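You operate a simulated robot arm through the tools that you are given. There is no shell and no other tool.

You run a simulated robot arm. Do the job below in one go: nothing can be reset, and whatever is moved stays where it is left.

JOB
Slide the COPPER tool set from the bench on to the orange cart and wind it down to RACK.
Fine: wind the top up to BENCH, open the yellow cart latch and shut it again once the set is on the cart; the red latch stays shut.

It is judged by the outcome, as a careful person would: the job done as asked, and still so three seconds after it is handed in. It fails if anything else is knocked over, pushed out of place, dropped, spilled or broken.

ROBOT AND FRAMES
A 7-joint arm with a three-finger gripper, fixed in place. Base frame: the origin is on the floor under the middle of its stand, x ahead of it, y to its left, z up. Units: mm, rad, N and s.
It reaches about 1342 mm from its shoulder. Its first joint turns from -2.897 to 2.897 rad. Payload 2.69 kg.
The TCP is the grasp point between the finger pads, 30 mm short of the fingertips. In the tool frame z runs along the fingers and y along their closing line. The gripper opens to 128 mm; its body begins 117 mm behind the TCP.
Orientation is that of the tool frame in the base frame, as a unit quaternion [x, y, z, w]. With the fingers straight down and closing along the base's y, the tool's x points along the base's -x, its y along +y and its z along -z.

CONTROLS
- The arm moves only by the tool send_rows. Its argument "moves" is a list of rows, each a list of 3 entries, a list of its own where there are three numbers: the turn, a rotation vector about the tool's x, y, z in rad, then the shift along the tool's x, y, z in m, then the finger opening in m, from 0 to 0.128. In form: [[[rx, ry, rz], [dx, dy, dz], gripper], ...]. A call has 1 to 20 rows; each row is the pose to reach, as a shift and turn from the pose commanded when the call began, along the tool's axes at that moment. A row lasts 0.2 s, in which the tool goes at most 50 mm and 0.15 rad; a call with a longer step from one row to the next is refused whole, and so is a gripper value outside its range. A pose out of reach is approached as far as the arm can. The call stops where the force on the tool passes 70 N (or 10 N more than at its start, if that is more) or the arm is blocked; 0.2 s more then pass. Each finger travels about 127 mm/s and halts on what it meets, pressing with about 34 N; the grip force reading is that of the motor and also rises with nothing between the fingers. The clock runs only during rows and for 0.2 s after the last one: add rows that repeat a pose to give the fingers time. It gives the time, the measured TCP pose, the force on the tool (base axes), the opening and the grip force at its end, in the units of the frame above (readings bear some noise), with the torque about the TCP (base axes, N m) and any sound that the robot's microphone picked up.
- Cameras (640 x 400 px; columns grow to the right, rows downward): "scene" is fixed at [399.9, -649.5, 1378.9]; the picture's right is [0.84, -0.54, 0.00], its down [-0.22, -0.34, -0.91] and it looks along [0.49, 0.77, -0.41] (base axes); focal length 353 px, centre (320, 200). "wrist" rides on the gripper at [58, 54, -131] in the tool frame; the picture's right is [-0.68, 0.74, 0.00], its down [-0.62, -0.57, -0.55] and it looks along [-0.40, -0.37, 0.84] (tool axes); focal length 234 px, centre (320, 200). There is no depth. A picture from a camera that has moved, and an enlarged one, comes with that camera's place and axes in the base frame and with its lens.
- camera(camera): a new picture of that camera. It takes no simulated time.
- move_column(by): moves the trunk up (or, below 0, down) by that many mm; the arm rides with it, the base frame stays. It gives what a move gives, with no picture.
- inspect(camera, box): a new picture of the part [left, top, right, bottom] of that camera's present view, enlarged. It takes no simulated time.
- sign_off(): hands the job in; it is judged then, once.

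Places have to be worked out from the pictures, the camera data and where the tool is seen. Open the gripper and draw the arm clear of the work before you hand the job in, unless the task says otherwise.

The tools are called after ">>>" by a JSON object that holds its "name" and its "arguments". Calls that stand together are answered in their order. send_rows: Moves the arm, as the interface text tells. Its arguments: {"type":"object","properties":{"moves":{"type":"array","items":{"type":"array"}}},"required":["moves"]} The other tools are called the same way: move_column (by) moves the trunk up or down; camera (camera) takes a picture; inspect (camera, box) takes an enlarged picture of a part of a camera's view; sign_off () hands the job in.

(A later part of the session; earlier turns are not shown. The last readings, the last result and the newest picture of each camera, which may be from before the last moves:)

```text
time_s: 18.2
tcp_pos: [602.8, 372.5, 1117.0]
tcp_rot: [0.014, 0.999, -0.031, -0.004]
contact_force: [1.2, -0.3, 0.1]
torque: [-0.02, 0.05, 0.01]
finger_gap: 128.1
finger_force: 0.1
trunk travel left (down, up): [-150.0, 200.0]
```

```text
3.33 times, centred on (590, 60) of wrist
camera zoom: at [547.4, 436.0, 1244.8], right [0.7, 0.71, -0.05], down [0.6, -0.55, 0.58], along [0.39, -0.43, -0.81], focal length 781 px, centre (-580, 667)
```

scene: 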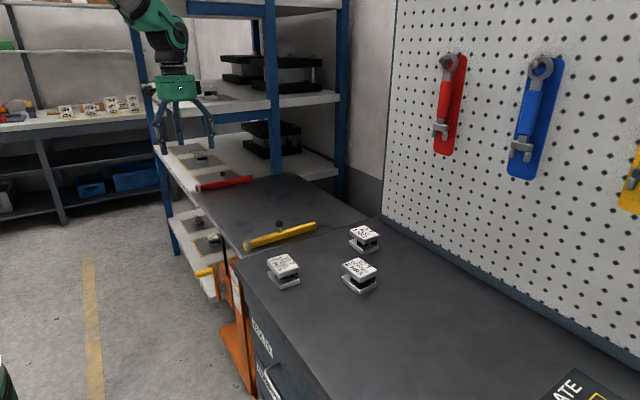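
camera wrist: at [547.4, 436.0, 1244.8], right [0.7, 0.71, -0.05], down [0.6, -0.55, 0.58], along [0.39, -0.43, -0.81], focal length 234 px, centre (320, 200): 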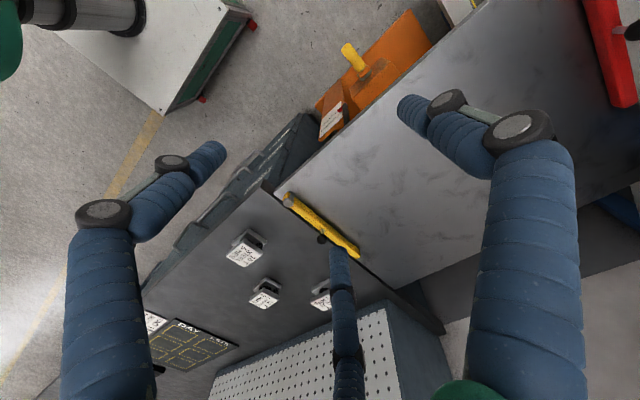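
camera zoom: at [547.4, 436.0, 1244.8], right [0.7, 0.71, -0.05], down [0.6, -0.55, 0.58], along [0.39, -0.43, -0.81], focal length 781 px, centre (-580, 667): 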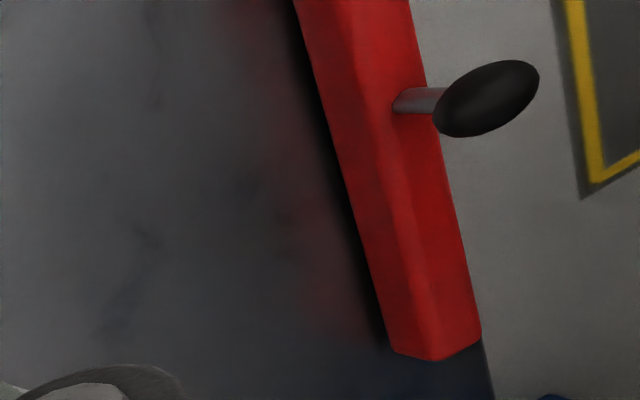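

Two views put the knob at about (789, 184, 895) and the pivot post at (690, 185). The bar reaches x 915. I straighten the gripper and move above the knob.

>>> {"name": "send_rows", "arguments": {"moves": [[[-0.008, -0.001, -0.004], [-0.024, -0.0219, 0.0158], 0.128], [[-0.016, -0.002, -0.007], [-0.048, -0.0438, 0.0316], 0.128], [[-0.023, -0.003, -0.011], [-0.072, -0.0657, 0.0474], 0.128], [[-0.031, -0.004, -0.014], [-0.096, -0.0876, 0.0632], 0.128], [[-0.039, -0.005, -0.018], [-0.12, -0.1094, 0.079], 0.128], [[-0.047, -0.006, -0.021], [-0.144, -0.1313, 0.0948], 0.128], [[-0.054, -0.007, -0.025], [-0.168, -0.1532, 0.1106], 0.128], [[-0.062, -0.008, -0.028], [-0.1919, -0.1751, 0.1264], 0.128], [[-0.062, -0.008, -0.028], [-0.1919, -0.1751, 0.1264], 0.128]]}}

>>> {"name": "camera", "arguments": {"camera": "wrist"}}

>>> {"name": "camera", "arguments": {"camera": "scene"}}

```text
time_s: 20.2
tcp_pos: [788.6, 184.2, 1001.5]
tcp_rot: [0.001, 1.0, -0.001, 0.002]
contact_force: [0.3, -0.8, 0.0]
torque: [0.02, 0.02, 0.0]
finger_gap: 128.1
finger_force: 0.0
trunk travel left (down, up): [-150.0, 200.0]
```

```text
taken
camera wrist: at [730.5, 238.6, 1132.3], right [0.68, 0.74, 0.0], down [0.61, -0.57, 0.55], along [0.41, -0.37, -0.83], focal length 234 px, centre (320, 200)
```

wrist: 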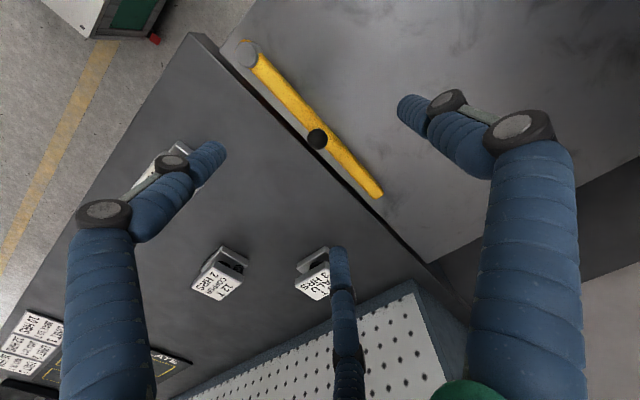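

```text
taken
```

scene: 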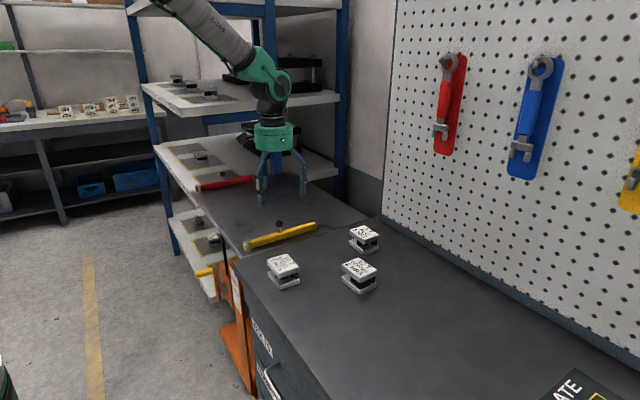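

The knob checks out at (789.5, 183, 895), directly under the gripper. I descend so the fingertips stop about 8 mm above the bar, then close on the ball.

>>> {"name": "send_rows", "arguments": {"moves": [[[0, 0, 0], [0, 0, 0.03], 0.128], [[0, 0, 0], [0, 0, 0.06], 0.128], [[0, 0, 0], [0, 0.001, 0.08], 0.128], [[0, 0, 0], [0, 0.001, 0.098], 0.128], [[0, 0, 0], [0, 0.001, 0.098], 0.08], [[0, 0, 0], [0, 0.001, 0.098], 0.04], [[0, 0, 0], [0, 0.001, 0.098], 0.015], [[0, 0, 0], [0, 0.001, 0.098], 0.005], [[0, 0, 0], [0, 0.001, 0.098], 0.005]]}}

>>> {"name": "camera", "arguments": {"camera": "wrist"}}

>>> {"name": "inspect", "arguments": {"camera": "scene", "box": [220, 160, 350, 260]}}

```text
time_s: 22.2
tcp_pos: [787.6, 186.5, 902.9]
tcp_rot: [0.001, 1.0, 0.0, 0.002]
contact_force: [6.2, -1.6, -0.3]
torque: [-0.02, -0.08, 0.1]
finger_gap: 23.7
finger_force: 13.8
trunk travel left (down, up): [-150.0, 200.0]
```

```text
taken
camera wrist: at [729.8, 240.4, 1034.2], right [0.68, 0.74, 0.0], down [0.61, -0.57, 0.55], along [0.41, -0.37, -0.83], focal length 234 px, centre (320, 200)
```

wrist: 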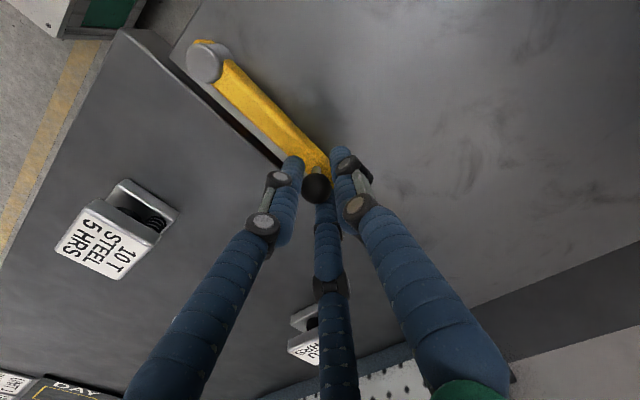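

```text
4.00 times, centred on (285, 210) of scene
camera zoom: at [399.9, -649.5, 1378.9], right [0.84, -0.54, 0.0], down [-0.22, -0.34, -0.91], along [0.49, 0.77, -0.41], focal length 1414 px, centre (460, 160)
```

zoom: 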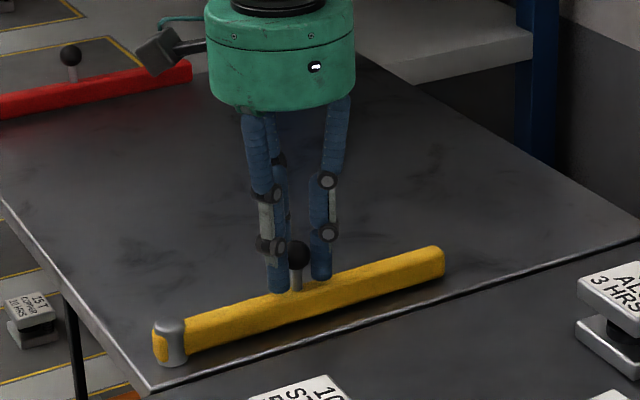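

The ball is held, with a gap of 24 mm. I try a gentle inward swing of about 10° toward +y, over the cart, and watch the force.

>>> {"name": "send_rows", "arguments": {"moves": [[[0, 0, 0], [0.0001, 0.004, 0], 0.0], [[0, 0, 0], [0.0004, 0.0086, 0], 0.0], [[0, 0, 0], [0.0008, 0.0125, 0], 0.0], [[0, 0, 0], [0.0015, 0.0172, 0], 0.0], [[0, 0, 0], [0.0015, 0.0172, 0], 0.0]]}}

>>> {"name": "camera", "arguments": {"camera": "wrist"}}

>>> {"name": "inspect", "arguments": {"camera": "scene", "box": [220, 160, 350, 260]}}

```text
time_s: 23.4
tcp_pos: [786.3, 204.1, 903.2]
tcp_rot: [0.001, 1.0, -0.001, 0.002]
contact_force: [-2.2, -1.5, 3.8]
torque: [-0.08, 0.08, 0.07]
finger_gap: 20.2
finger_force: 45.2
trunk travel left (down, up): [-150.0, 200.0]
```

```text
taken
camera wrist: at [727.6, 257.5, 1033.7], right [0.68, 0.74, 0.0], down [0.61, -0.57, 0.55], along [0.41, -0.37, -0.83], focal length 234 px, centre (320, 200)
```

wrist: 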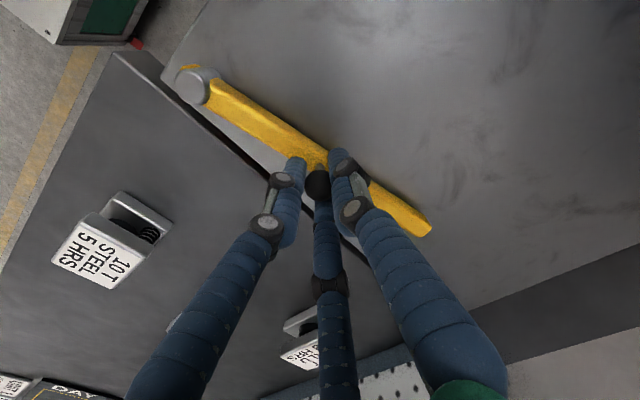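

```text
4.00 times, centred on (285, 210) of scene
camera zoom: at [399.9, -649.5, 1378.9], right [0.84, -0.54, 0.0], down [-0.22, -0.34, -0.91], along [0.49, 0.77, -0.41], focal length 1414 px, centre (460, 160)
```

zoom: 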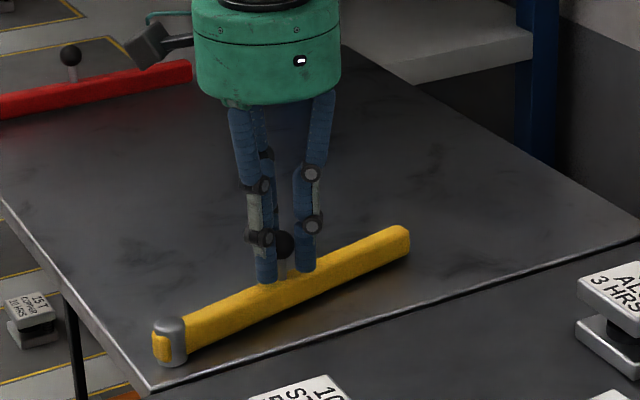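

The bar swings inward freely with almost no force. I follow the arc about the pivot to roughly 85° open.

>>> {"name": "send_rows", "arguments": {"moves": [[[0, 0, 0], [0.0044, 0.0165, 0], 0.0], [[0, 0, 0], [0.0116, 0.032, 0], 0.0], [[0, 0, 0], [0.0214, 0.046, 0], 0.0], [[0, 0, 0], [0.0335, 0.0581, 0], 0.0], [[0, 0, 0], [0.0475, 0.0679, 0], 0.0], [[0, 0, 0], [0.063, 0.0751, 0], 0.0], [[0, 0, 0], [0.0795, 0.0795, 0], 0.0], [[0, 0, 0], [0.088, 0.0803, 0], 0.0], [[0, 0, 0], [0.088, 0.0803, 0], 0.0]]}}

>>> {"name": "camera", "arguments": {"camera": "wrist"}}

>>> {"name": "camera", "arguments": {"camera": "scene"}}

```text
time_s: 25.4
tcp_pos: [698.8, 282.2, 902.7]
tcp_rot: [0.002, 1.0, 0.001, 0.001]
contact_force: [-3.5, -52.0, -10.7]
torque: [-0.41, -0.08, 0.14]
finger_gap: 20.3
finger_force: 45.1
trunk travel left (down, up): [-150.0, 200.0]
```

```text
taken
camera wrist: at [639.9, 335.6, 1033.3], right [0.68, 0.73, 0.0], down [0.61, -0.57, 0.55], along [0.4, -0.37, -0.84], focal length 234 px, centre (320, 200)
```

wrist: 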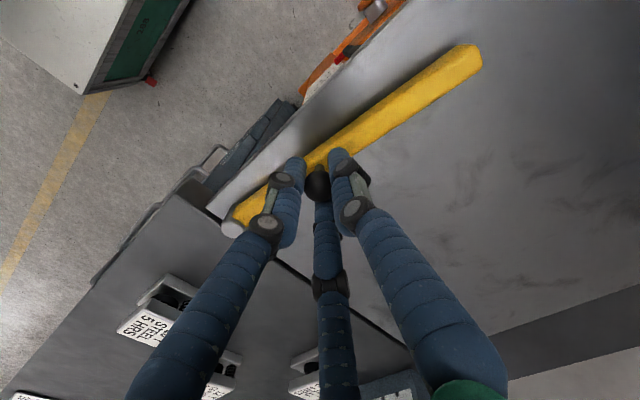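

```text
taken
```

scene: 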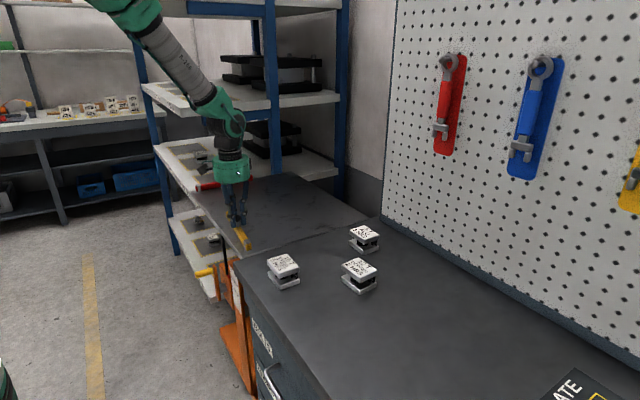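

The latch is open at about 85°, and the 52 N is only a radial pull because my arc was slightly too wide. I ease back 3 mm, release, and lift away to see whether it stays open.

>>> {"name": "send_rows", "arguments": {"moves": [[[0, 0, 0], [0, -0.003, 0], 0.0], [[0, 0, 0], [0, -0.003, 0], 0.03], [[0, 0, 0], [0, -0.003, 0], 0.07], [[0, 0, 0], [0, -0.003, 0], 0.11], [[0, 0, 0], [0, -0.003, 0], 0.128], [[0, 0, 0], [0, -0.003, -0.03], 0.128], [[0, 0, 0], [0, -0.003, -0.065], 0.128], [[0, 0, 0], [0, -0.003, -0.1], 0.128], [[0, 0, 0], [0, -0.003, -0.135], 0.128], [[0, 0, 0], [0, -0.003, -0.135], 0.128]]}}

>>> {"name": "camera", "arguments": {"camera": "wrist"}}

>>> {"name": "inspect", "arguments": {"camera": "scene", "box": [200, 160, 400, 310]}}

```text
time_s: 27.6
tcp_pos: [697.9, 280.8, 1037.3]
tcp_rot: [0.0, 1.0, -0.001, 0.001]
contact_force: [-0.2, -0.4, 1.0]
torque: [0.0, 0.0, 0.04]
finger_gap: 128.0
finger_force: 0.1
trunk travel left (down, up): [-150.0, 200.0]
```

```text
taken
camera wrist: at [639.1, 335.1, 1169.5], right [0.68, 0.74, 0.0], down [0.61, -0.57, 0.55], along [0.41, -0.37, -0.83], focal length 234 px, centre (320, 200)
```

wrist: 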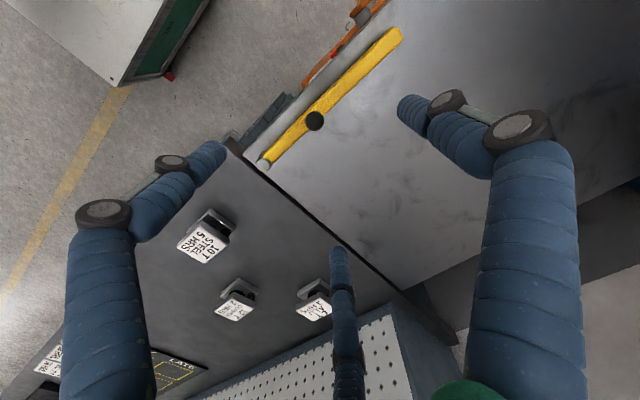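

```text
2.67 times, centred on (300, 235) of scene
camera zoom: at [399.9, -649.5, 1378.9], right [0.84, -0.54, 0.0], down [-0.22, -0.34, -0.91], along [0.49, 0.77, -0.41], focal length 942 px, centre (373, 107)
```

zoom: 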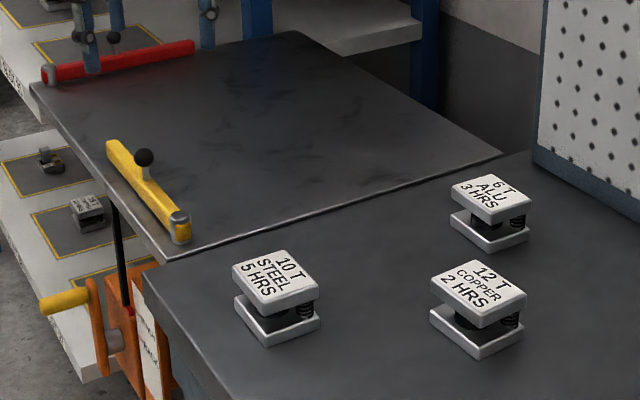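

The latch stays open, lying along the near side of the cart. The copper set's top is axis-aligned, about 60 mm in x by 70 mm in y, centred near (858, -103). The fingers sit about 120° apart, so I turn the wrist 60° to put one finger behind the set on the -y side, and move above it.

>>> {"name": "send_rows", "arguments": {"moves": [[[0, 0, -0.105], [-0.016, -0.0384, 0.0037], 0.128], [[0, 0, -0.21], [-0.032, -0.0768, 0.0074], 0.128], [[0, 0, -0.314], [-0.048, -0.1152, 0.0111], 0.128], [[0, 0, -0.419], [-0.064, -0.1536, 0.0148], 0.128], [[0, 0, -0.524], [-0.08, -0.192, 0.0185], 0.128], [[0, 0, -0.628], [-0.096, -0.2304, 0.0222], 0.128], [[0, 0, -0.733], [-0.112, -0.2688, 0.0259], 0.128], [[0, 0, -0.838], [-0.128, -0.3072, 0.0296], 0.128], [[0, 0, -0.942], [-0.144, -0.3456, 0.0333], 0.128], [[0, 0, -1.047], [-0.16, -0.384, 0.037], 0.128], [[0, 0, -1.047], [-0.16, -0.384, 0.037], 0.128]]}}

>>> {"name": "camera", "arguments": {"camera": "wrist"}}

>>> {"name": "camera", "arguments": {"camera": "scene"}}

```text
time_s: 30.0
tcp_pos: [856.6, -103.0, 1001.6]
tcp_rot: [-0.5, 0.866, -0.001, 0.0]
contact_force: [0.8, -0.7, -0.5]
torque: [0.07, 0.04, -0.01]
finger_gap: 127.6
finger_force: 0.0
trunk travel left (down, up): [-150.0, 200.0]
```

```text
taken
camera wrist: at [781.3, -127.6, 1132.2], right [-0.3, 0.95, 0.0], down [0.8, 0.25, 0.55], along [0.53, 0.16, -0.83], focal length 234 px, centre (320, 200)
```

wrist: 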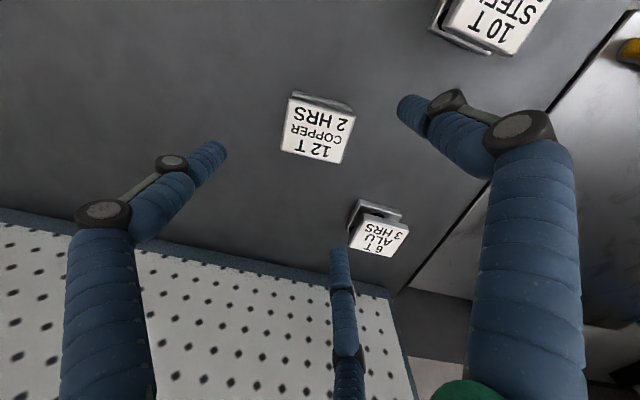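

```text
taken
```

scene: 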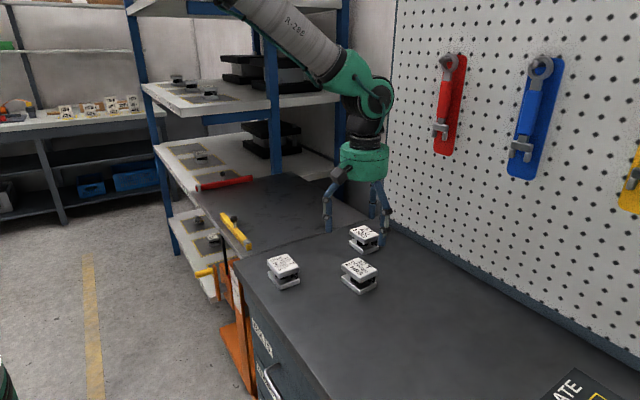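

The finger layout is as wanted: one finger at -y, two at ±x. I refine the copper set's position from this view.

>>> {"name": "inspect", "arguments": {"camera": "wrist", "box": [260, 70, 420, 270]}}

>>> {"name": "inspect", "arguments": {"camera": "scene", "box": [320, 215, 400, 305]}}

```text
2.00 times, centred on (340, 170) of wrist
camera zoom: at [781.3, -127.6, 1132.2], right [-0.3, 0.95, 0.0], down [0.8, 0.25, 0.55], along [0.53, 0.16, -0.83], focal length 468 px, centre (280, 260)
```

zoom: 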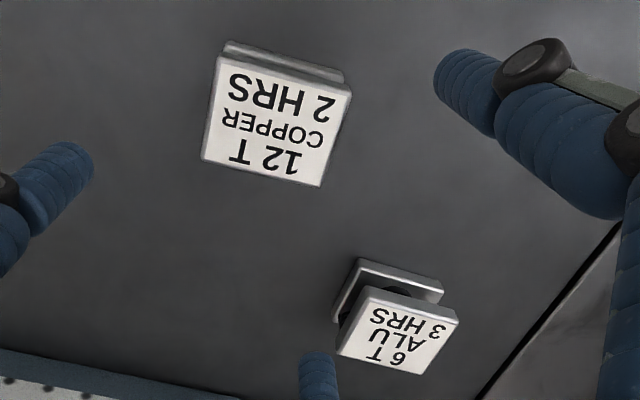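

```text
4.44 times, centred on (360, 260) of scene
camera zoom: at [399.9, -649.5, 1378.9], right [0.84, -0.54, 0.0], down [-0.22, -0.34, -0.91], along [0.49, 0.77, -0.41], focal length 1570 px, centre (142, -67)
```

zoom: 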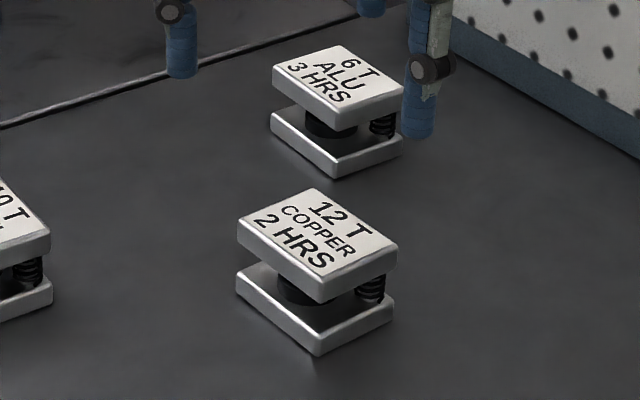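

Both views agree on the copper set: centre about (857, -107), top z 882, bench z 833. I descend around it, leaving the fingertips about 9 mm above the bench.

>>> {"name": "send_rows", "arguments": {"moves": [[[0, 0, 0], [0.0035, -0.002, 0.02], 0.128], [[0, 0, 0], [0.0035, -0.002, 0.05], 0.128], [[0, 0, 0], [0.0035, -0.002, 0.08], 0.128], [[0, 0, 0], [0.0035, -0.002, 0.105], 0.128], [[0, 0, 0], [0.0035, -0.002, 0.12], 0.128], [[0, 0, 0], [0.0035, -0.002, 0.128], 0.128], [[0, 0, 0], [0.0035, -0.002, 0.128], 0.128]]}}

>>> {"name": "camera", "arguments": {"camera": "wrist"}}

>>> {"name": "inspect", "arguments": {"camera": "scene", "box": [290, 190, 430, 310]}}

```text
time_s: 31.6
tcp_pos: [857.6, -107.9, 874.0]
tcp_rot: [-0.499, 0.867, -0.001, 0.0]
contact_force: [0.1, 0.6, 0.8]
torque: [0.01, 0.0, 0.06]
finger_gap: 128.2
finger_force: 0.1
trunk travel left (down, up): [-150.0, 200.0]
```

```text
taken
camera wrist: at [781.7, -131.0, 1004.9], right [-0.3, 0.95, 0.0], down [0.8, 0.25, 0.55], along [0.53, 0.16, -0.83], focal length 234 px, centre (320, 200)
```

wrist: 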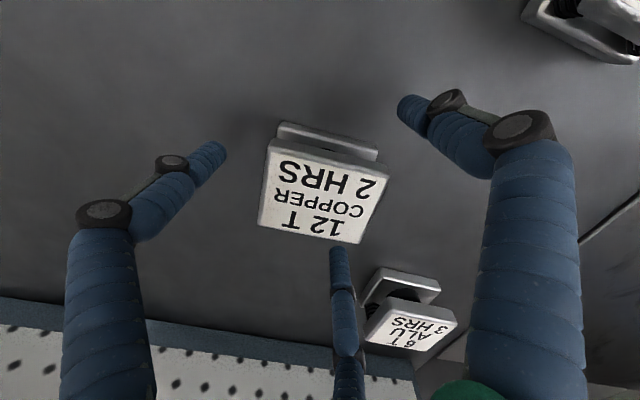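

```text
3.33 times, centred on (360, 250) of scene
camera zoom: at [399.9, -649.5, 1378.9], right [0.84, -0.54, 0.0], down [-0.22, -0.34, -0.91], along [0.49, 0.77, -0.41], focal length 1178 px, centre (187, 33)
```

zoom: 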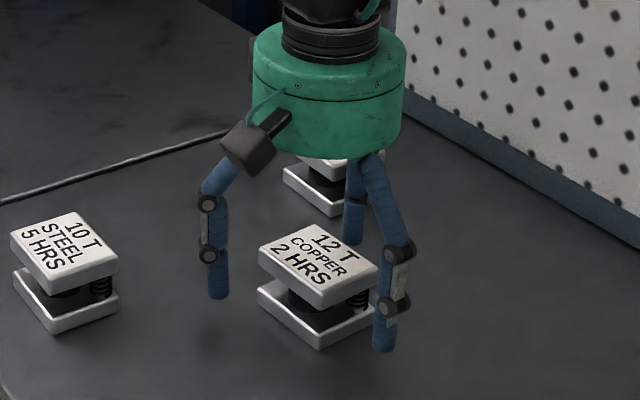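

The copper set is centred between the fingers. I lower 5 mm more in small steps, watching for bench contact, then close on the set.

>>> {"name": "send_rows", "arguments": {"moves": [[[0, 0, 0], [0, 0, 0.002], 0.128], [[0, 0, 0], [0, 0, 0.004], 0.128], [[0, 0, 0], [0, 0, 0.005], 0.128], [[0, 0, 0], [0, 0, 0.005], 0.105], [[0, 0, 0], [0, 0, 0.005], 0.085], [[0, 0, 0], [0, 0, 0.005], 0.075], [[0, 0, 0], [0, 0, 0.005], 0.068], [[0, 0, 0], [0, 0, 0.005], 0.064], [[0, 0, 0], [0, 0, 0.005], 0.064]]}}

>>> {"name": "camera", "arguments": {"camera": "wrist"}}

>>> {"name": "inspect", "arguments": {"camera": "scene", "box": [290, 190, 430, 310]}}

```text
time_s: 33.6
tcp_pos: [857.9, -107.5, 870.3]
tcp_rot: [-0.499, 0.866, -0.002, 0.001]
contact_force: [-1.5, -1.7, 6.3]
torque: [-0.01, 0.28, -0.01]
finger_gap: 65.9
finger_force: 33.5
trunk travel left (down, up): [-150.0, 200.0]
```

```text
taken
camera wrist: at [782.1, -131.1, 1000.1], right [-0.3, 0.95, 0.0], down [0.8, 0.25, 0.55], along [0.53, 0.16, -0.83], focal length 234 px, centre (320, 200)
```

wrist: 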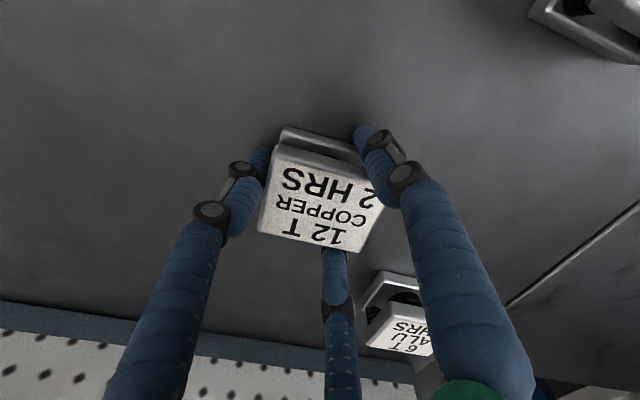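

```text
3.33 times, centred on (360, 250) of scene
camera zoom: at [399.9, -649.5, 1378.9], right [0.84, -0.54, 0.0], down [-0.22, -0.34, -0.91], along [0.49, 0.77, -0.41], focal length 1178 px, centre (187, 33)
```

zoom: 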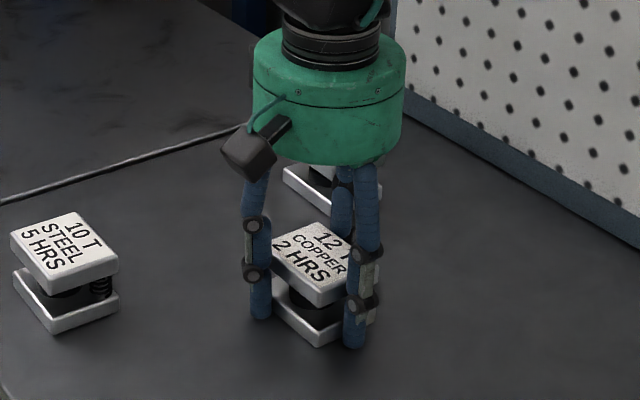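

The set is gripped with a 66 mm gap, but there is a 6 N upward force and the tool sits 1.5 mm high, so a fingertip may be brushing the bench. I loosen, raise 2 mm, and grip again to check.

>>> {"name": "send_rows", "arguments": {"moves": [[[0, 0, 0], [0, 0, 0], 0.075], [[0, 0, 0], [0, 0, 0], 0.08], [[0, 0, 0], [0, 0, 0], 0.08]]}}

>>> {"name": "send_rows", "arguments": {"moves": [[[0, 0, 0], [0, 0, -0.002], 0.08], [[0, 0, 0], [0, 0, -0.002], 0.072], [[0, 0, 0], [0, 0, -0.002], 0.066], [[0, 0, 0], [0, 0, -0.002], 0.064], [[0, 0, 0], [0, 0, -0.002], 0.064]]}}

```text
time_s: 34.4
tcp_pos: [857.0, -107.4, 868.3]
tcp_rot: [-0.499, 0.867, -0.002, 0.001]
contact_force: [-0.3, -0.2, -0.3]
torque: [0.0, 0.0, 0.0]
finger_gap: 80.1
finger_force: 0.1
trunk travel left (down, up): [-150.0, 200.0]
```

```text
time_s: 35.6
tcp_pos: [858.9, -108.9, 870.6]
tcp_rot: [-0.499, 0.866, -0.001, 0.001]
contact_force: [0.9, -1.3, 0.7]
torque: [-0.08, 0.01, -0.05]
finger_gap: 66.1
finger_force: 34.2
trunk travel left (down, up): [-150.0, 200.0]
```

With the fingers loosened the force is zero, so the bench is clear, and the new grip is clean. I start sliding the set toward +y with a 40 mm test.

>>> {"name": "send_rows", "arguments": {"moves": [[[0, 0, 0], [-0.0087, 0.005, 0], 0.06], [[0, 0, 0], [-0.0217, 0.0125, 0], 0.06], [[0, 0, 0], [-0.0346, 0.02, 0], 0.06], [[0, 0, 0], [-0.0346, 0.02, 0], 0.06]]}}

>>> {"name": "camera", "arguments": {"camera": "wrist"}}

>>> {"name": "camera", "arguments": {"camera": "scene"}}

```text
time_s: 36.6
tcp_pos: [858.9, -67.0, 870.8]
tcp_rot: [-0.499, 0.866, -0.002, 0.001]
contact_force: [0.1, 2.6, 3.6]
torque: [-0.04, 0.14, -0.04]
finger_gap: 65.9
finger_force: 34.1
trunk travel left (down, up): [-150.0, 200.0]
```

```text
taken
camera wrist: at [782.3, -90.9, 1001.4], right [-0.3, 0.95, 0.0], down [0.8, 0.25, 0.55], along [0.53, 0.16, -0.83], focal length 234 px, centre (320, 200)
```

wrist: 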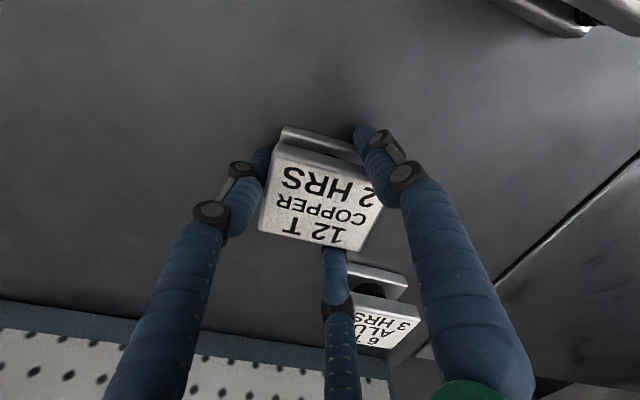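

```text
taken
```

scene: 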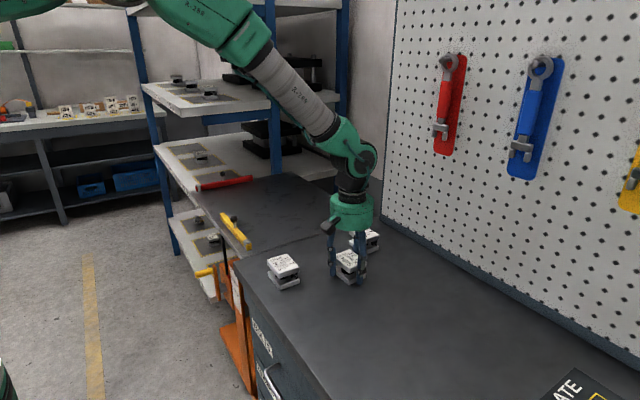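

The set slides with only about 3 N and stays upright in the fingers. I continue between the steel and aluminium sets, shifting 10 mm toward -x for even clearance, and stop short of the bench edge.

>>> {"name": "send_rows", "arguments": {"moves": [[[0, 0, 0], [-0.0115, 0.0101, 0], 0.06], [[0, 0, 0], [-0.0268, 0.0236, 0], 0.06], [[0, 0, 0], [-0.0426, 0.0362, 0], 0.06], [[0, 0, 0], [-0.06, 0.0462, 0], 0.06], [[0, 0, 0], [-0.0773, 0.0562, 0], 0.06], [[0, 0, 0], [-0.0946, 0.0662, 0], 0.06], [[0, 0, 0], [-0.1119, 0.0762, 0], 0.06], [[0, 0, 0], [-0.1249, 0.0837, 0], 0.06], [[0, 0, 0], [-0.1249, 0.0837, 0], 0.06]]}}

>>> {"name": "camera", "arguments": {"camera": "wrist"}}

>>> {"name": "inspect", "arguments": {"camera": "scene", "box": [220, 180, 420, 310]}}

```text
time_s: 38.6
tcp_pos: [848.5, 82.9, 870.9]
tcp_rot: [-0.499, 0.867, -0.001, 0.001]
contact_force: [0.3, 3.1, 5.6]
torque: [-0.03, 0.15, -0.06]
finger_gap: 66.3
finger_force: 34.3
trunk travel left (down, up): [-150.0, 200.0]
```

```text
taken
camera wrist: at [772.3, 60.0, 1001.4], right [-0.3, 0.95, 0.0], down [0.8, 0.25, 0.55], along [0.53, 0.16, -0.83], focal length 234 px, centre (320, 200)
```

wrist: 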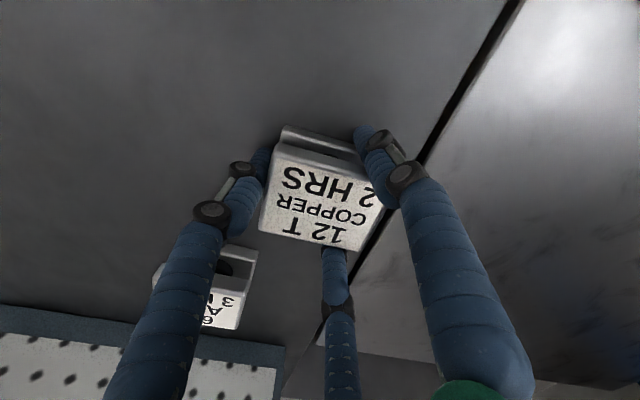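

```text
3.08 times, centred on (320, 245) of scene
camera zoom: at [399.9, -649.5, 1378.9], right [0.84, -0.54, 0.0], down [-0.22, -0.34, -0.91], along [0.49, 0.77, -0.41], focal length 1087 px, centre (320, 62)
```

zoom: 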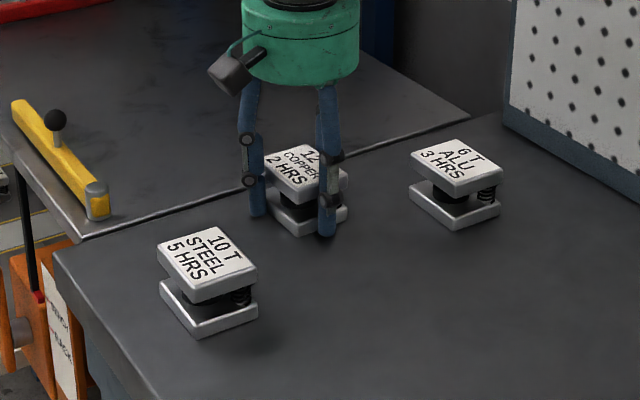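

The set has passed between the others without touching. I now cross the small bench–cart gap slowly.

>>> {"name": "send_rows", "arguments": {"moves": [[[0, 0, 0], [-0.0104, 0.006, 0], 0.06], [[0, 0, 0], [-0.0208, 0.012, 0], 0.06], [[0, 0, 0], [-0.0312, 0.018, 0], 0.06], [[0, 0, 0], [-0.0416, 0.024, 0], 0.06], [[0, 0, 0], [-0.052, 0.03, 0], 0.06], [[0, 0, 0], [-0.0624, 0.036, 0], 0.06], [[0, 0, 0], [-0.0727, 0.042, 0], 0.06], [[0, 0, 0], [-0.0831, 0.048, 0], 0.06], [[0, 0, 0], [-0.0935, 0.054, 0], 0.06], [[0, 0, 0], [-0.1039, 0.06, 0], 0.06], [[0, 0, 0], [-0.1039, 0.06, 0], 0.06]]}}

>>> {"name": "camera", "arguments": {"camera": "wrist"}}

>>> {"name": "inspect", "arguments": {"camera": "scene", "box": [220, 160, 420, 300]}}

```text
time_s: 41.0
tcp_pos: [848.9, 202.2, 870.7]
tcp_rot: [-0.499, 0.867, -0.002, 0.001]
contact_force: [1.2, -1.4, 4.4]
torque: [0.02, -0.04, 0.02]
finger_gap: 66.1
finger_force: 34.2
trunk travel left (down, up): [-150.0, 200.0]
```

```text
taken
camera wrist: at [772.5, 179.2, 1001.2], right [-0.3, 0.95, 0.0], down [0.8, 0.25, 0.55], along [0.53, 0.16, -0.83], focal length 234 px, centre (320, 200)
```

wrist: 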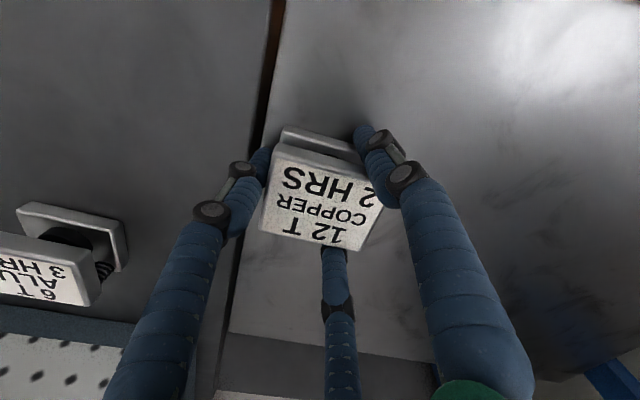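

```text
2.86 times, centred on (320, 230) of scene
camera zoom: at [399.9, -649.5, 1378.9], right [0.84, -0.54, 0.0], down [-0.22, -0.34, -0.91], along [0.49, 0.77, -0.41], focal length 1010 px, centre (320, 114)
```

zoom: 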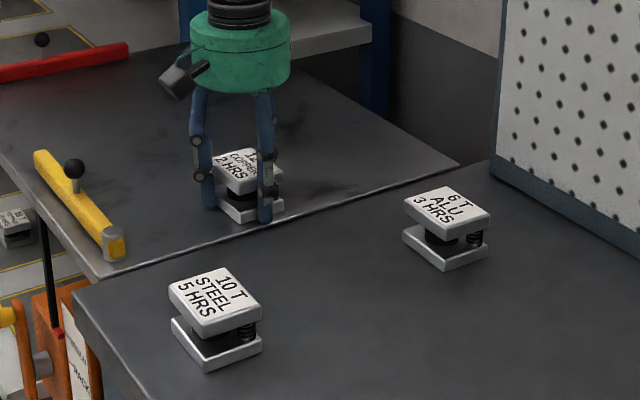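

The set is fully on the cart. I slide it on to about (880, 440), beyond the 225 mm sweep of the latch bar and well short of the red latch.

>>> {"name": "send_rows", "arguments": {"moves": [[[0, 0, 0], [-0.0185, 0.0077, 0], 0.06], [[0, 0, 0], [-0.0369, 0.0153, 0], 0.06], [[0, 0, 0], [-0.0554, 0.023, 0], 0.06], [[0, 0, 0], [-0.0738, 0.0306, 0], 0.06], [[0, 0, 0], [-0.0923, 0.0383, 0], 0.06], [[0, 0, 0], [-0.1107, 0.0459, 0], 0.06], [[0, 0, 0], [-0.1292, 0.0536, 0], 0.06], [[0, 0, 0], [-0.1476, 0.0612, 0], 0.06], [[0, 0, 0], [-0.1661, 0.0689, 0], 0.06], [[0, 0, 0], [-0.1845, 0.0765, 0], 0.06], [[0, 0, 0], [-0.203, 0.0842, 0], 0.06], [[0, 0, 0], [-0.2214, 0.0918, 0], 0.06], [[0, 0, 0], [-0.2214, 0.0918, 0], 0.06]]}}

>>> {"name": "camera", "arguments": {"camera": "wrist"}}

>>> {"name": "camera", "arguments": {"camera": "scene"}}

```text
time_s: 43.8
tcp_pos: [879.7, 439.9, 869.6]
tcp_rot: [-0.5, 0.866, -0.001, 0.001]
contact_force: [0.6, 2.9, 3.0]
torque: [-0.14, 0.19, -0.07]
finger_gap: 65.5
finger_force: 34.1
trunk travel left (down, up): [-150.0, 200.0]
```

```text
taken
camera wrist: at [805.5, 416.8, 1001.1], right [-0.3, 0.95, 0.0], down [0.8, 0.25, 0.55], along [0.53, 0.16, -0.83], focal length 234 px, centre (320, 200)
```

wrist: 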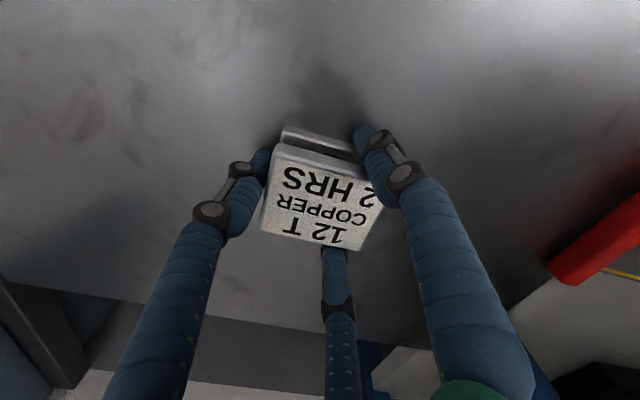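

```text
taken
```

scene: 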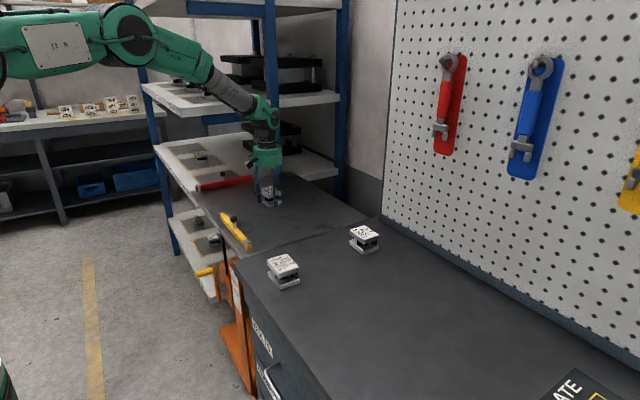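

The copper set stands at (880, 440), about 318 mm from the latch pivot, which is well clear. I open the fingers and rise.

>>> {"name": "send_rows", "arguments": {"moves": [[[0, 0, 0], [0, 0, 0], 0.075], [[0, 0, 0], [0, 0, 0], 0.1], [[0, 0, 0], [0, 0, 0], 0.128], [[0, 0, 0], [0, 0, 0], 0.128], [[0, 0, 0], [0, 0, -0.03], 0.128], [[0, 0, 0], [0, 0, -0.065], 0.128], [[0, 0, 0], [0, 0, -0.1], 0.128], [[0, 0, 0], [0, 0, -0.135], 0.128], [[0, 0, 0], [0, 0, -0.16], 0.128], [[0, 0, 0], [0, 0, -0.16], 0.128]]}}

>>> {"name": "camera", "arguments": {"camera": "wrist"}}

>>> {"name": "inspect", "arguments": {"camera": "scene", "box": [200, 150, 360, 280]}}

```text
time_s: 46.0
tcp_pos: [880.5, 440.8, 1030.5]
tcp_rot: [-0.5, 0.866, -0.003, 0.0]
contact_force: [0.1, -0.1, 0.0]
torque: [0.0, -0.03, -0.01]
finger_gap: 128.0
finger_force: 0.0
trunk travel left (down, up): [-150.0, 200.0]
```

```text
taken
camera wrist: at [804.2, 416.6, 1161.0], right [-0.3, 0.95, 0.0], down [0.8, 0.25, 0.55], along [0.53, 0.16, -0.83], focal length 234 px, centre (320, 200)
```

wrist: 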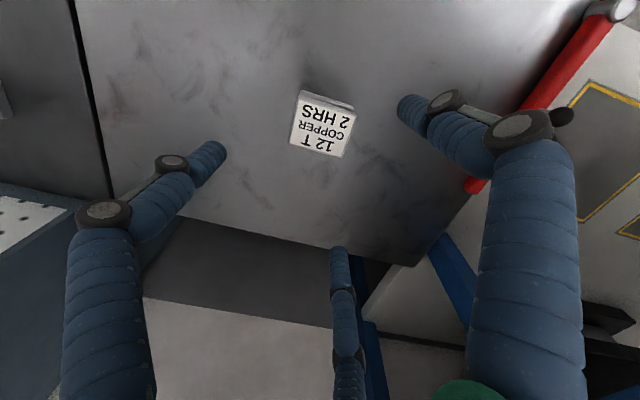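

```text
3.08 times, centred on (280, 215) of scene
camera zoom: at [399.9, -649.5, 1378.9], right [0.84, -0.54, 0.0], down [-0.22, -0.34, -0.91], along [0.49, 0.77, -0.41], focal length 1087 px, centre (443, 154)
```

zoom: 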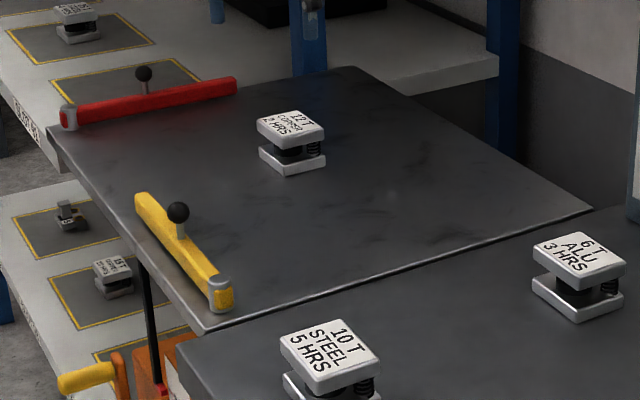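

The set stands upright on the cart and the other sets haven't moved. The latch knob is now near (690, 283, 895), so I move above it while turning the wrist back 60°.

>>> {"name": "send_rows", "arguments": {"moves": [[[0, 0, 0.117], [0.0256, 0.0089, 0.0033], 0.128], [[0, 0, 0.233], [0.0513, 0.0177, 0.0067], 0.128], [[0, 0, 0.349], [0.0769, 0.0266, 0.01], 0.128], [[0, 0, 0.465], [0.1026, 0.0355, 0.0133], 0.128], [[0, 0, 0.582], [0.1282, 0.0443, 0.0167], 0.128], [[0, 0, 0.698], [0.1539, 0.0532, 0.02], 0.128], [[0, 0, 0.814], [0.1795, 0.0621, 0.0233], 0.128], [[0, 0, 0.931], [0.2052, 0.0709, 0.0267], 0.128], [[0, 0, 1.047], [0.2308, 0.0798, 0.03], 0.128], [[0, 0, 1.047], [0.2308, 0.0798, 0.03], 0.128]]}}

>>> {"name": "camera", "arguments": {"camera": "wrist"}}

>>> {"name": "inspect", "arguments": {"camera": "wrist", "box": [250, 70, 400, 220]}}

```text
time_s: 48.2
tcp_pos: [694.4, 280.1, 1001.5]
tcp_rot: [0.002, 1.0, -0.001, 0.002]
contact_force: [-0.3, -0.7, 0.3]
torque: [0.02, -0.01, -0.01]
finger_gap: 127.9
finger_force: 0.0
trunk travel left (down, up): [-150.0, 200.0]
```

```text
taken
camera wrist: at [637.3, 334.8, 1131.6], right [0.68, 0.73, 0.0], down [0.61, -0.57, 0.55], along [0.41, -0.37, -0.83], focal length 234 px, centre (320, 200)
```

wrist: 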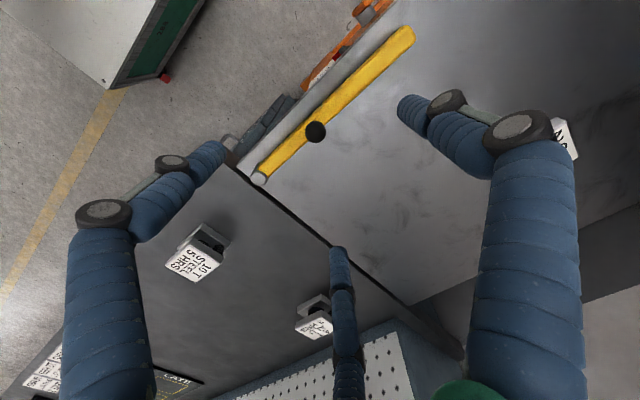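

```text
2.67 times, centred on (325, 145) of wrist
camera zoom: at [637.3, 334.8, 1131.6], right [0.68, 0.73, 0.0], down [0.61, -0.57, 0.55], along [0.41, -0.37, -0.83], focal length 624 px, centre (307, 347)
```

zoom: 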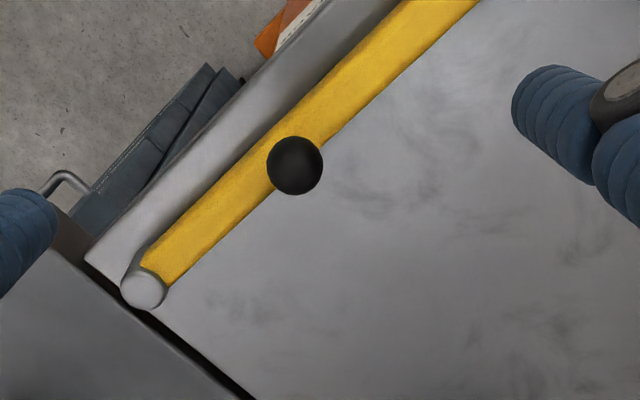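

The knob is at (690, 283) and the pivot at (690, 182), so the bar is at 90°. I correct by 5 mm, descend, and grip the ball again.

>>> {"name": "send_rows", "arguments": {"moves": [[[0, 0, 0], [0.0045, 0.0027, 0.03], 0.128], [[0, 0, 0], [0.0045, 0.0027, 0.06], 0.128], [[0, 0, 0], [0.0045, 0.0027, 0.08], 0.128], [[0, 0, 0], [0.0045, 0.0027, 0.099], 0.128], [[0, 0, 0], [0.0045, 0.0027, 0.099], 0.08], [[0, 0, 0], [0.0045, 0.0027, 0.099], 0.04], [[0, 0, 0], [0.0045, 0.0027, 0.099], 0.015], [[0, 0, 0], [0.0045, 0.0027, 0.099], 0.005], [[0, 0, 0], [0.0045, 0.0027, 0.099], 0.0]]}}

>>> {"name": "camera", "arguments": {"camera": "wrist"}}

```text
time_s: 50.2
tcp_pos: [690.6, 283.6, 900.6]
tcp_rot: [0.001, 1.0, -0.001, 0.003]
contact_force: [-0.9, -5.2, 0.1]
torque: [-0.07, 0.01, 0.03]
finger_gap: 21.3
finger_force: 33.6
trunk travel left (down, up): [-150.0, 200.0]
```

```text
taken
camera wrist: at [632.2, 336.9, 1031.6], right [0.68, 0.73, 0.0], down [0.61, -0.57, 0.55], along [0.41, -0.37, -0.83], focal length 234 px, centre (320, 200)
```

wrist: 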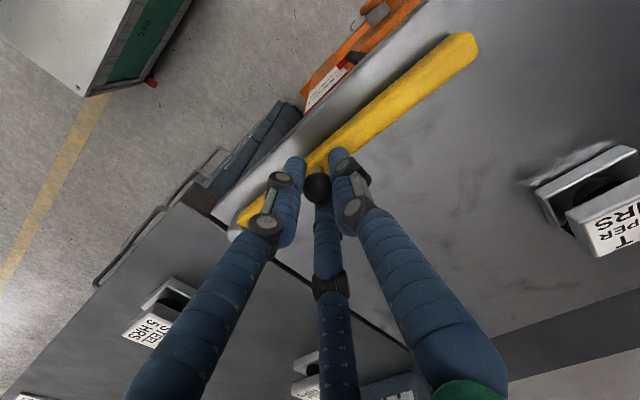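

The knob is gripped again. I swing the bar back along its arc to closed.

>>> {"name": "send_rows", "arguments": {"moves": [[[0, 0, 0], [-0.0175, -0.002, 0], 0.0], [[0, 0, 0], [-0.0344, -0.0065, 0], 0.0], [[0, 0, 0], [-0.05, -0.014, 0], 0.0], [[0, 0, 0], [-0.0643, -0.024, 0], 0.0], [[0, 0, 0], [-0.0767, -0.0363, 0], 0.0], [[0, 0, 0], [-0.0867, -0.0505, 0], 0.0], [[0, 0, 0], [-0.0941, -0.0664, 0], 0.0], [[0, 0, 0], [-0.0983, -0.0833, 0], 0.0], [[0, 0, 0], [-0.099, -0.092, 0], 0.0], [[0, 0, 0], [-0.099, -0.092, 0], 0.0]]}}

>>> {"name": "camera", "arguments": {"camera": "wrist"}}

>>> {"name": "inspect", "arguments": {"camera": "scene", "box": [220, 160, 350, 260]}}

```text
time_s: 52.4
tcp_pos: [787.3, 189.8, 900.4]
tcp_rot: [0.001, 1.0, -0.001, 0.001]
contact_force: [-26.4, -3.2, -11.9]
torque: [0.14, 0.2, -0.07]
finger_gap: 20.4
finger_force: 44.8
trunk travel left (down, up): [-150.0, 200.0]
```

```text
taken
camera wrist: at [729.9, 244.5, 1031.5], right [0.68, 0.74, 0.0], down [0.61, -0.57, 0.55], along [0.4, -0.37, -0.83], focal length 234 px, centre (320, 200)
```

wrist: 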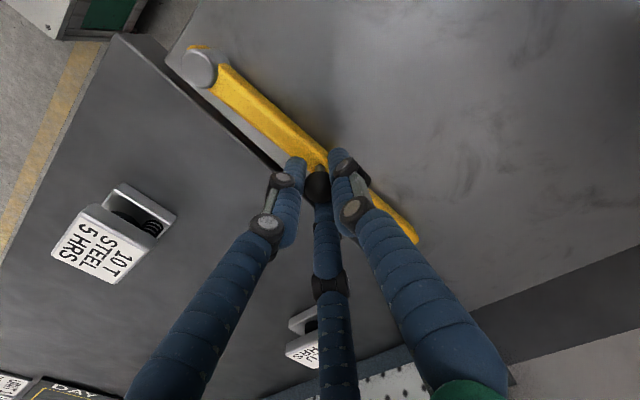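

```text
4.00 times, centred on (285, 210) of scene
camera zoom: at [399.9, -649.5, 1378.9], right [0.84, -0.54, 0.0], down [-0.22, -0.34, -0.91], along [0.49, 0.77, -0.41], focal length 1414 px, centre (460, 160)
```

zoom: 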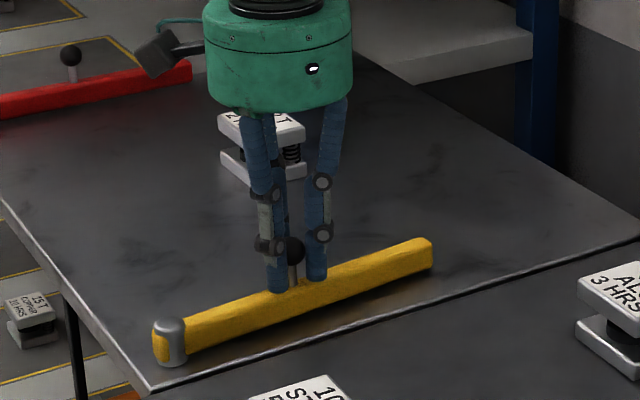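

The bar is about 4° short of its original line. I move the last few millimetres gently and watch for the stop.

>>> {"name": "send_rows", "arguments": {"moves": [[[0, 0, 0], [0.0015, -0.002, 0], 0.0], [[0, 0, 0], [0.0015, -0.004, 0], 0.0], [[0, 0, 0], [0.0015, -0.006, 0], 0.0], [[0, 0, 0], [0.0015, -0.006, 0], 0.0]]}}

>>> {"name": "inspect", "arguments": {"camera": "scene", "box": [220, 160, 350, 260]}}

```text
time_s: 53.4
tcp_pos: [788.6, 184.1, 901.6]
tcp_rot: [0.0, 1.0, -0.001, 0.002]
contact_force: [-15.1, 0.4, -18.2]
torque: [0.04, -0.03, -0.2]
finger_gap: 20.0
finger_force: 44.8
trunk travel left (down, up): [-150.0, 200.0]
```

```text
4.00 times, centred on (285, 210) of scene
camera zoom: at [399.9, -649.5, 1378.9], right [0.84, -0.54, 0.0], down [-0.22, -0.34, -0.91], along [0.49, 0.77, -0.41], focal length 1414 px, centre (460, 160)
```

zoom: 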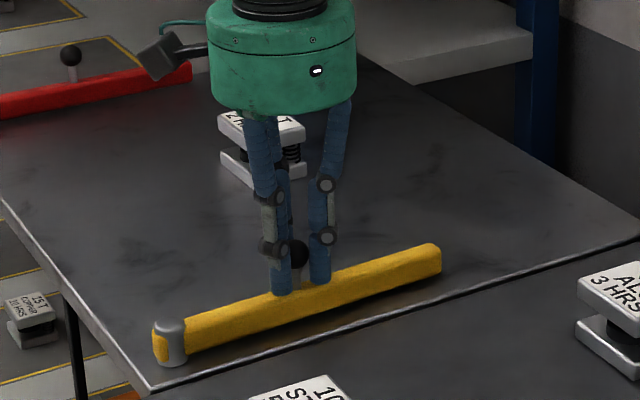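

The tip is almost back where it was, and there is no stop force in y yet. I creep a little further to seat it.

>>> {"name": "send_rows", "arguments": {"moves": [[[0, 0, 0], [0.0005, -0.001, 0], 0.0], [[0, 0, 0], [0.0005, -0.002, 0], 0.0], [[0, 0, 0], [0.0005, -0.003, 0], 0.0], [[0, 0, 0], [0.0005, -0.003, 0], 0.0]]}}

>>> {"name": "inspect", "arguments": {"camera": "scene", "box": [220, 160, 350, 260]}}

```text
time_s: 54.4
tcp_pos: [787.9, 183.2, 900.7]
tcp_rot: [0.001, 1.0, 0.0, 0.002]
contact_force: [-6.3, 1.8, -14.4]
torque: [0.09, -0.06, -0.22]
finger_gap: 20.4
finger_force: 45.4
trunk travel left (down, up): [-150.0, 200.0]
```

```text
4.00 times, centred on (285, 210) of scene
camera zoom: at [399.9, -649.5, 1378.9], right [0.84, -0.54, 0.0], down [-0.22, -0.34, -0.91], along [0.49, 0.77, -0.41], focal length 1414 px, centre (460, 160)
```

zoom: 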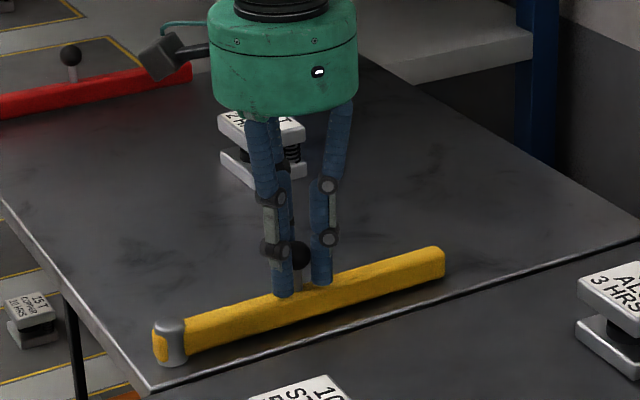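

The bar now matches its original line. I release the knob, rise, and compare it with the earlier shut view.

>>> {"name": "send_rows", "arguments": {"moves": [[[0, 0, 0], [0, 0, 0], 0.03], [[0, 0, 0], [0, 0, 0], 0.07], [[0, 0, 0], [0, 0, 0], 0.11], [[0, 0, 0], [0, 0, 0], 0.128], [[0, 0, 0], [0, 0, -0.03], 0.128], [[0, 0, 0], [0, 0, -0.065], 0.128], [[0, 0, 0], [0, 0, -0.1], 0.128], [[0, 0, 0], [0, 0, -0.1], 0.128]]}}

>>> {"name": "camera", "arguments": {"camera": "wrist"}}

>>> {"name": "inspect", "arguments": {"camera": "scene", "box": [235, 205, 335, 265]}}

>>> {"name": "inspect", "arguments": {"camera": "scene", "box": [220, 200, 420, 325]}}

```text
time_s: 56.2
tcp_pos: [787.2, 183.7, 1003.2]
tcp_rot: [0.001, 1.0, -0.001, 0.002]
contact_force: [0.9, -0.3, 0.7]
torque: [0.04, -0.04, 0.02]
finger_gap: 128.2
finger_force: 0.0
trunk travel left (down, up): [-150.0, 200.0]
```

```text
taken
camera wrist: at [728.7, 237.3, 1133.3], right [0.68, 0.74, 0.0], down [0.61, -0.57, 0.55], along [0.41, -0.37, -0.83], focal length 234 px, centre (320, 200)
```

wrist: 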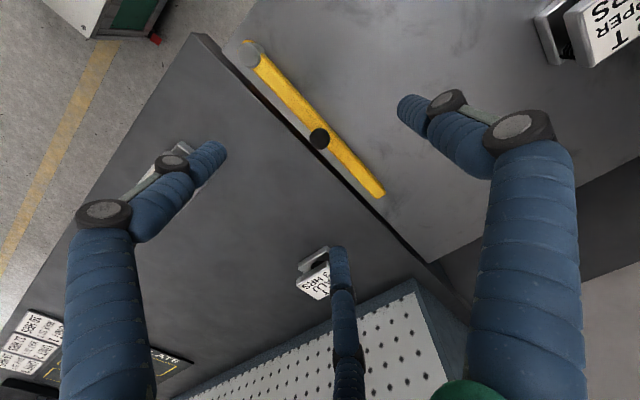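

```text
6.40 times, centred on (285, 235) of scene
camera zoom: at [399.9, -649.5, 1378.9], right [0.84, -0.54, 0.0], down [-0.22, -0.34, -0.91], along [0.49, 0.77, -0.41], focal length 2262 px, centre (544, -24)
```

zoom: 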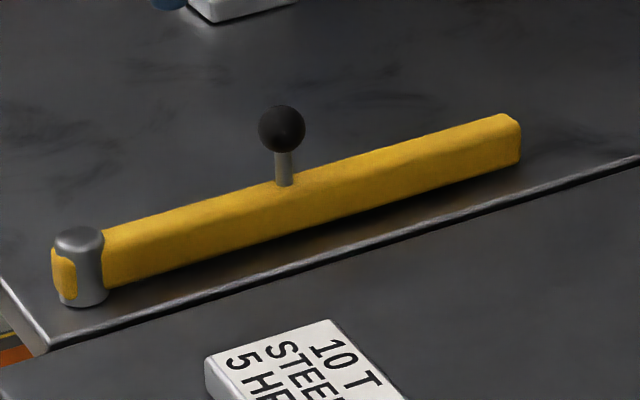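

```text
3.20 times, centred on (320, 262) of scene
camera zoom: at [399.9, -649.5, 1378.9], right [0.84, -0.54, 0.0], down [-0.22, -0.34, -0.91], along [0.49, 0.77, -0.41], focal length 1131 px, centre (320, 0)
```

zoom: 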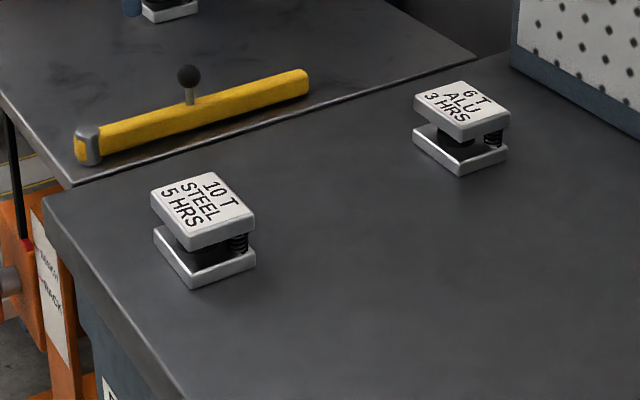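

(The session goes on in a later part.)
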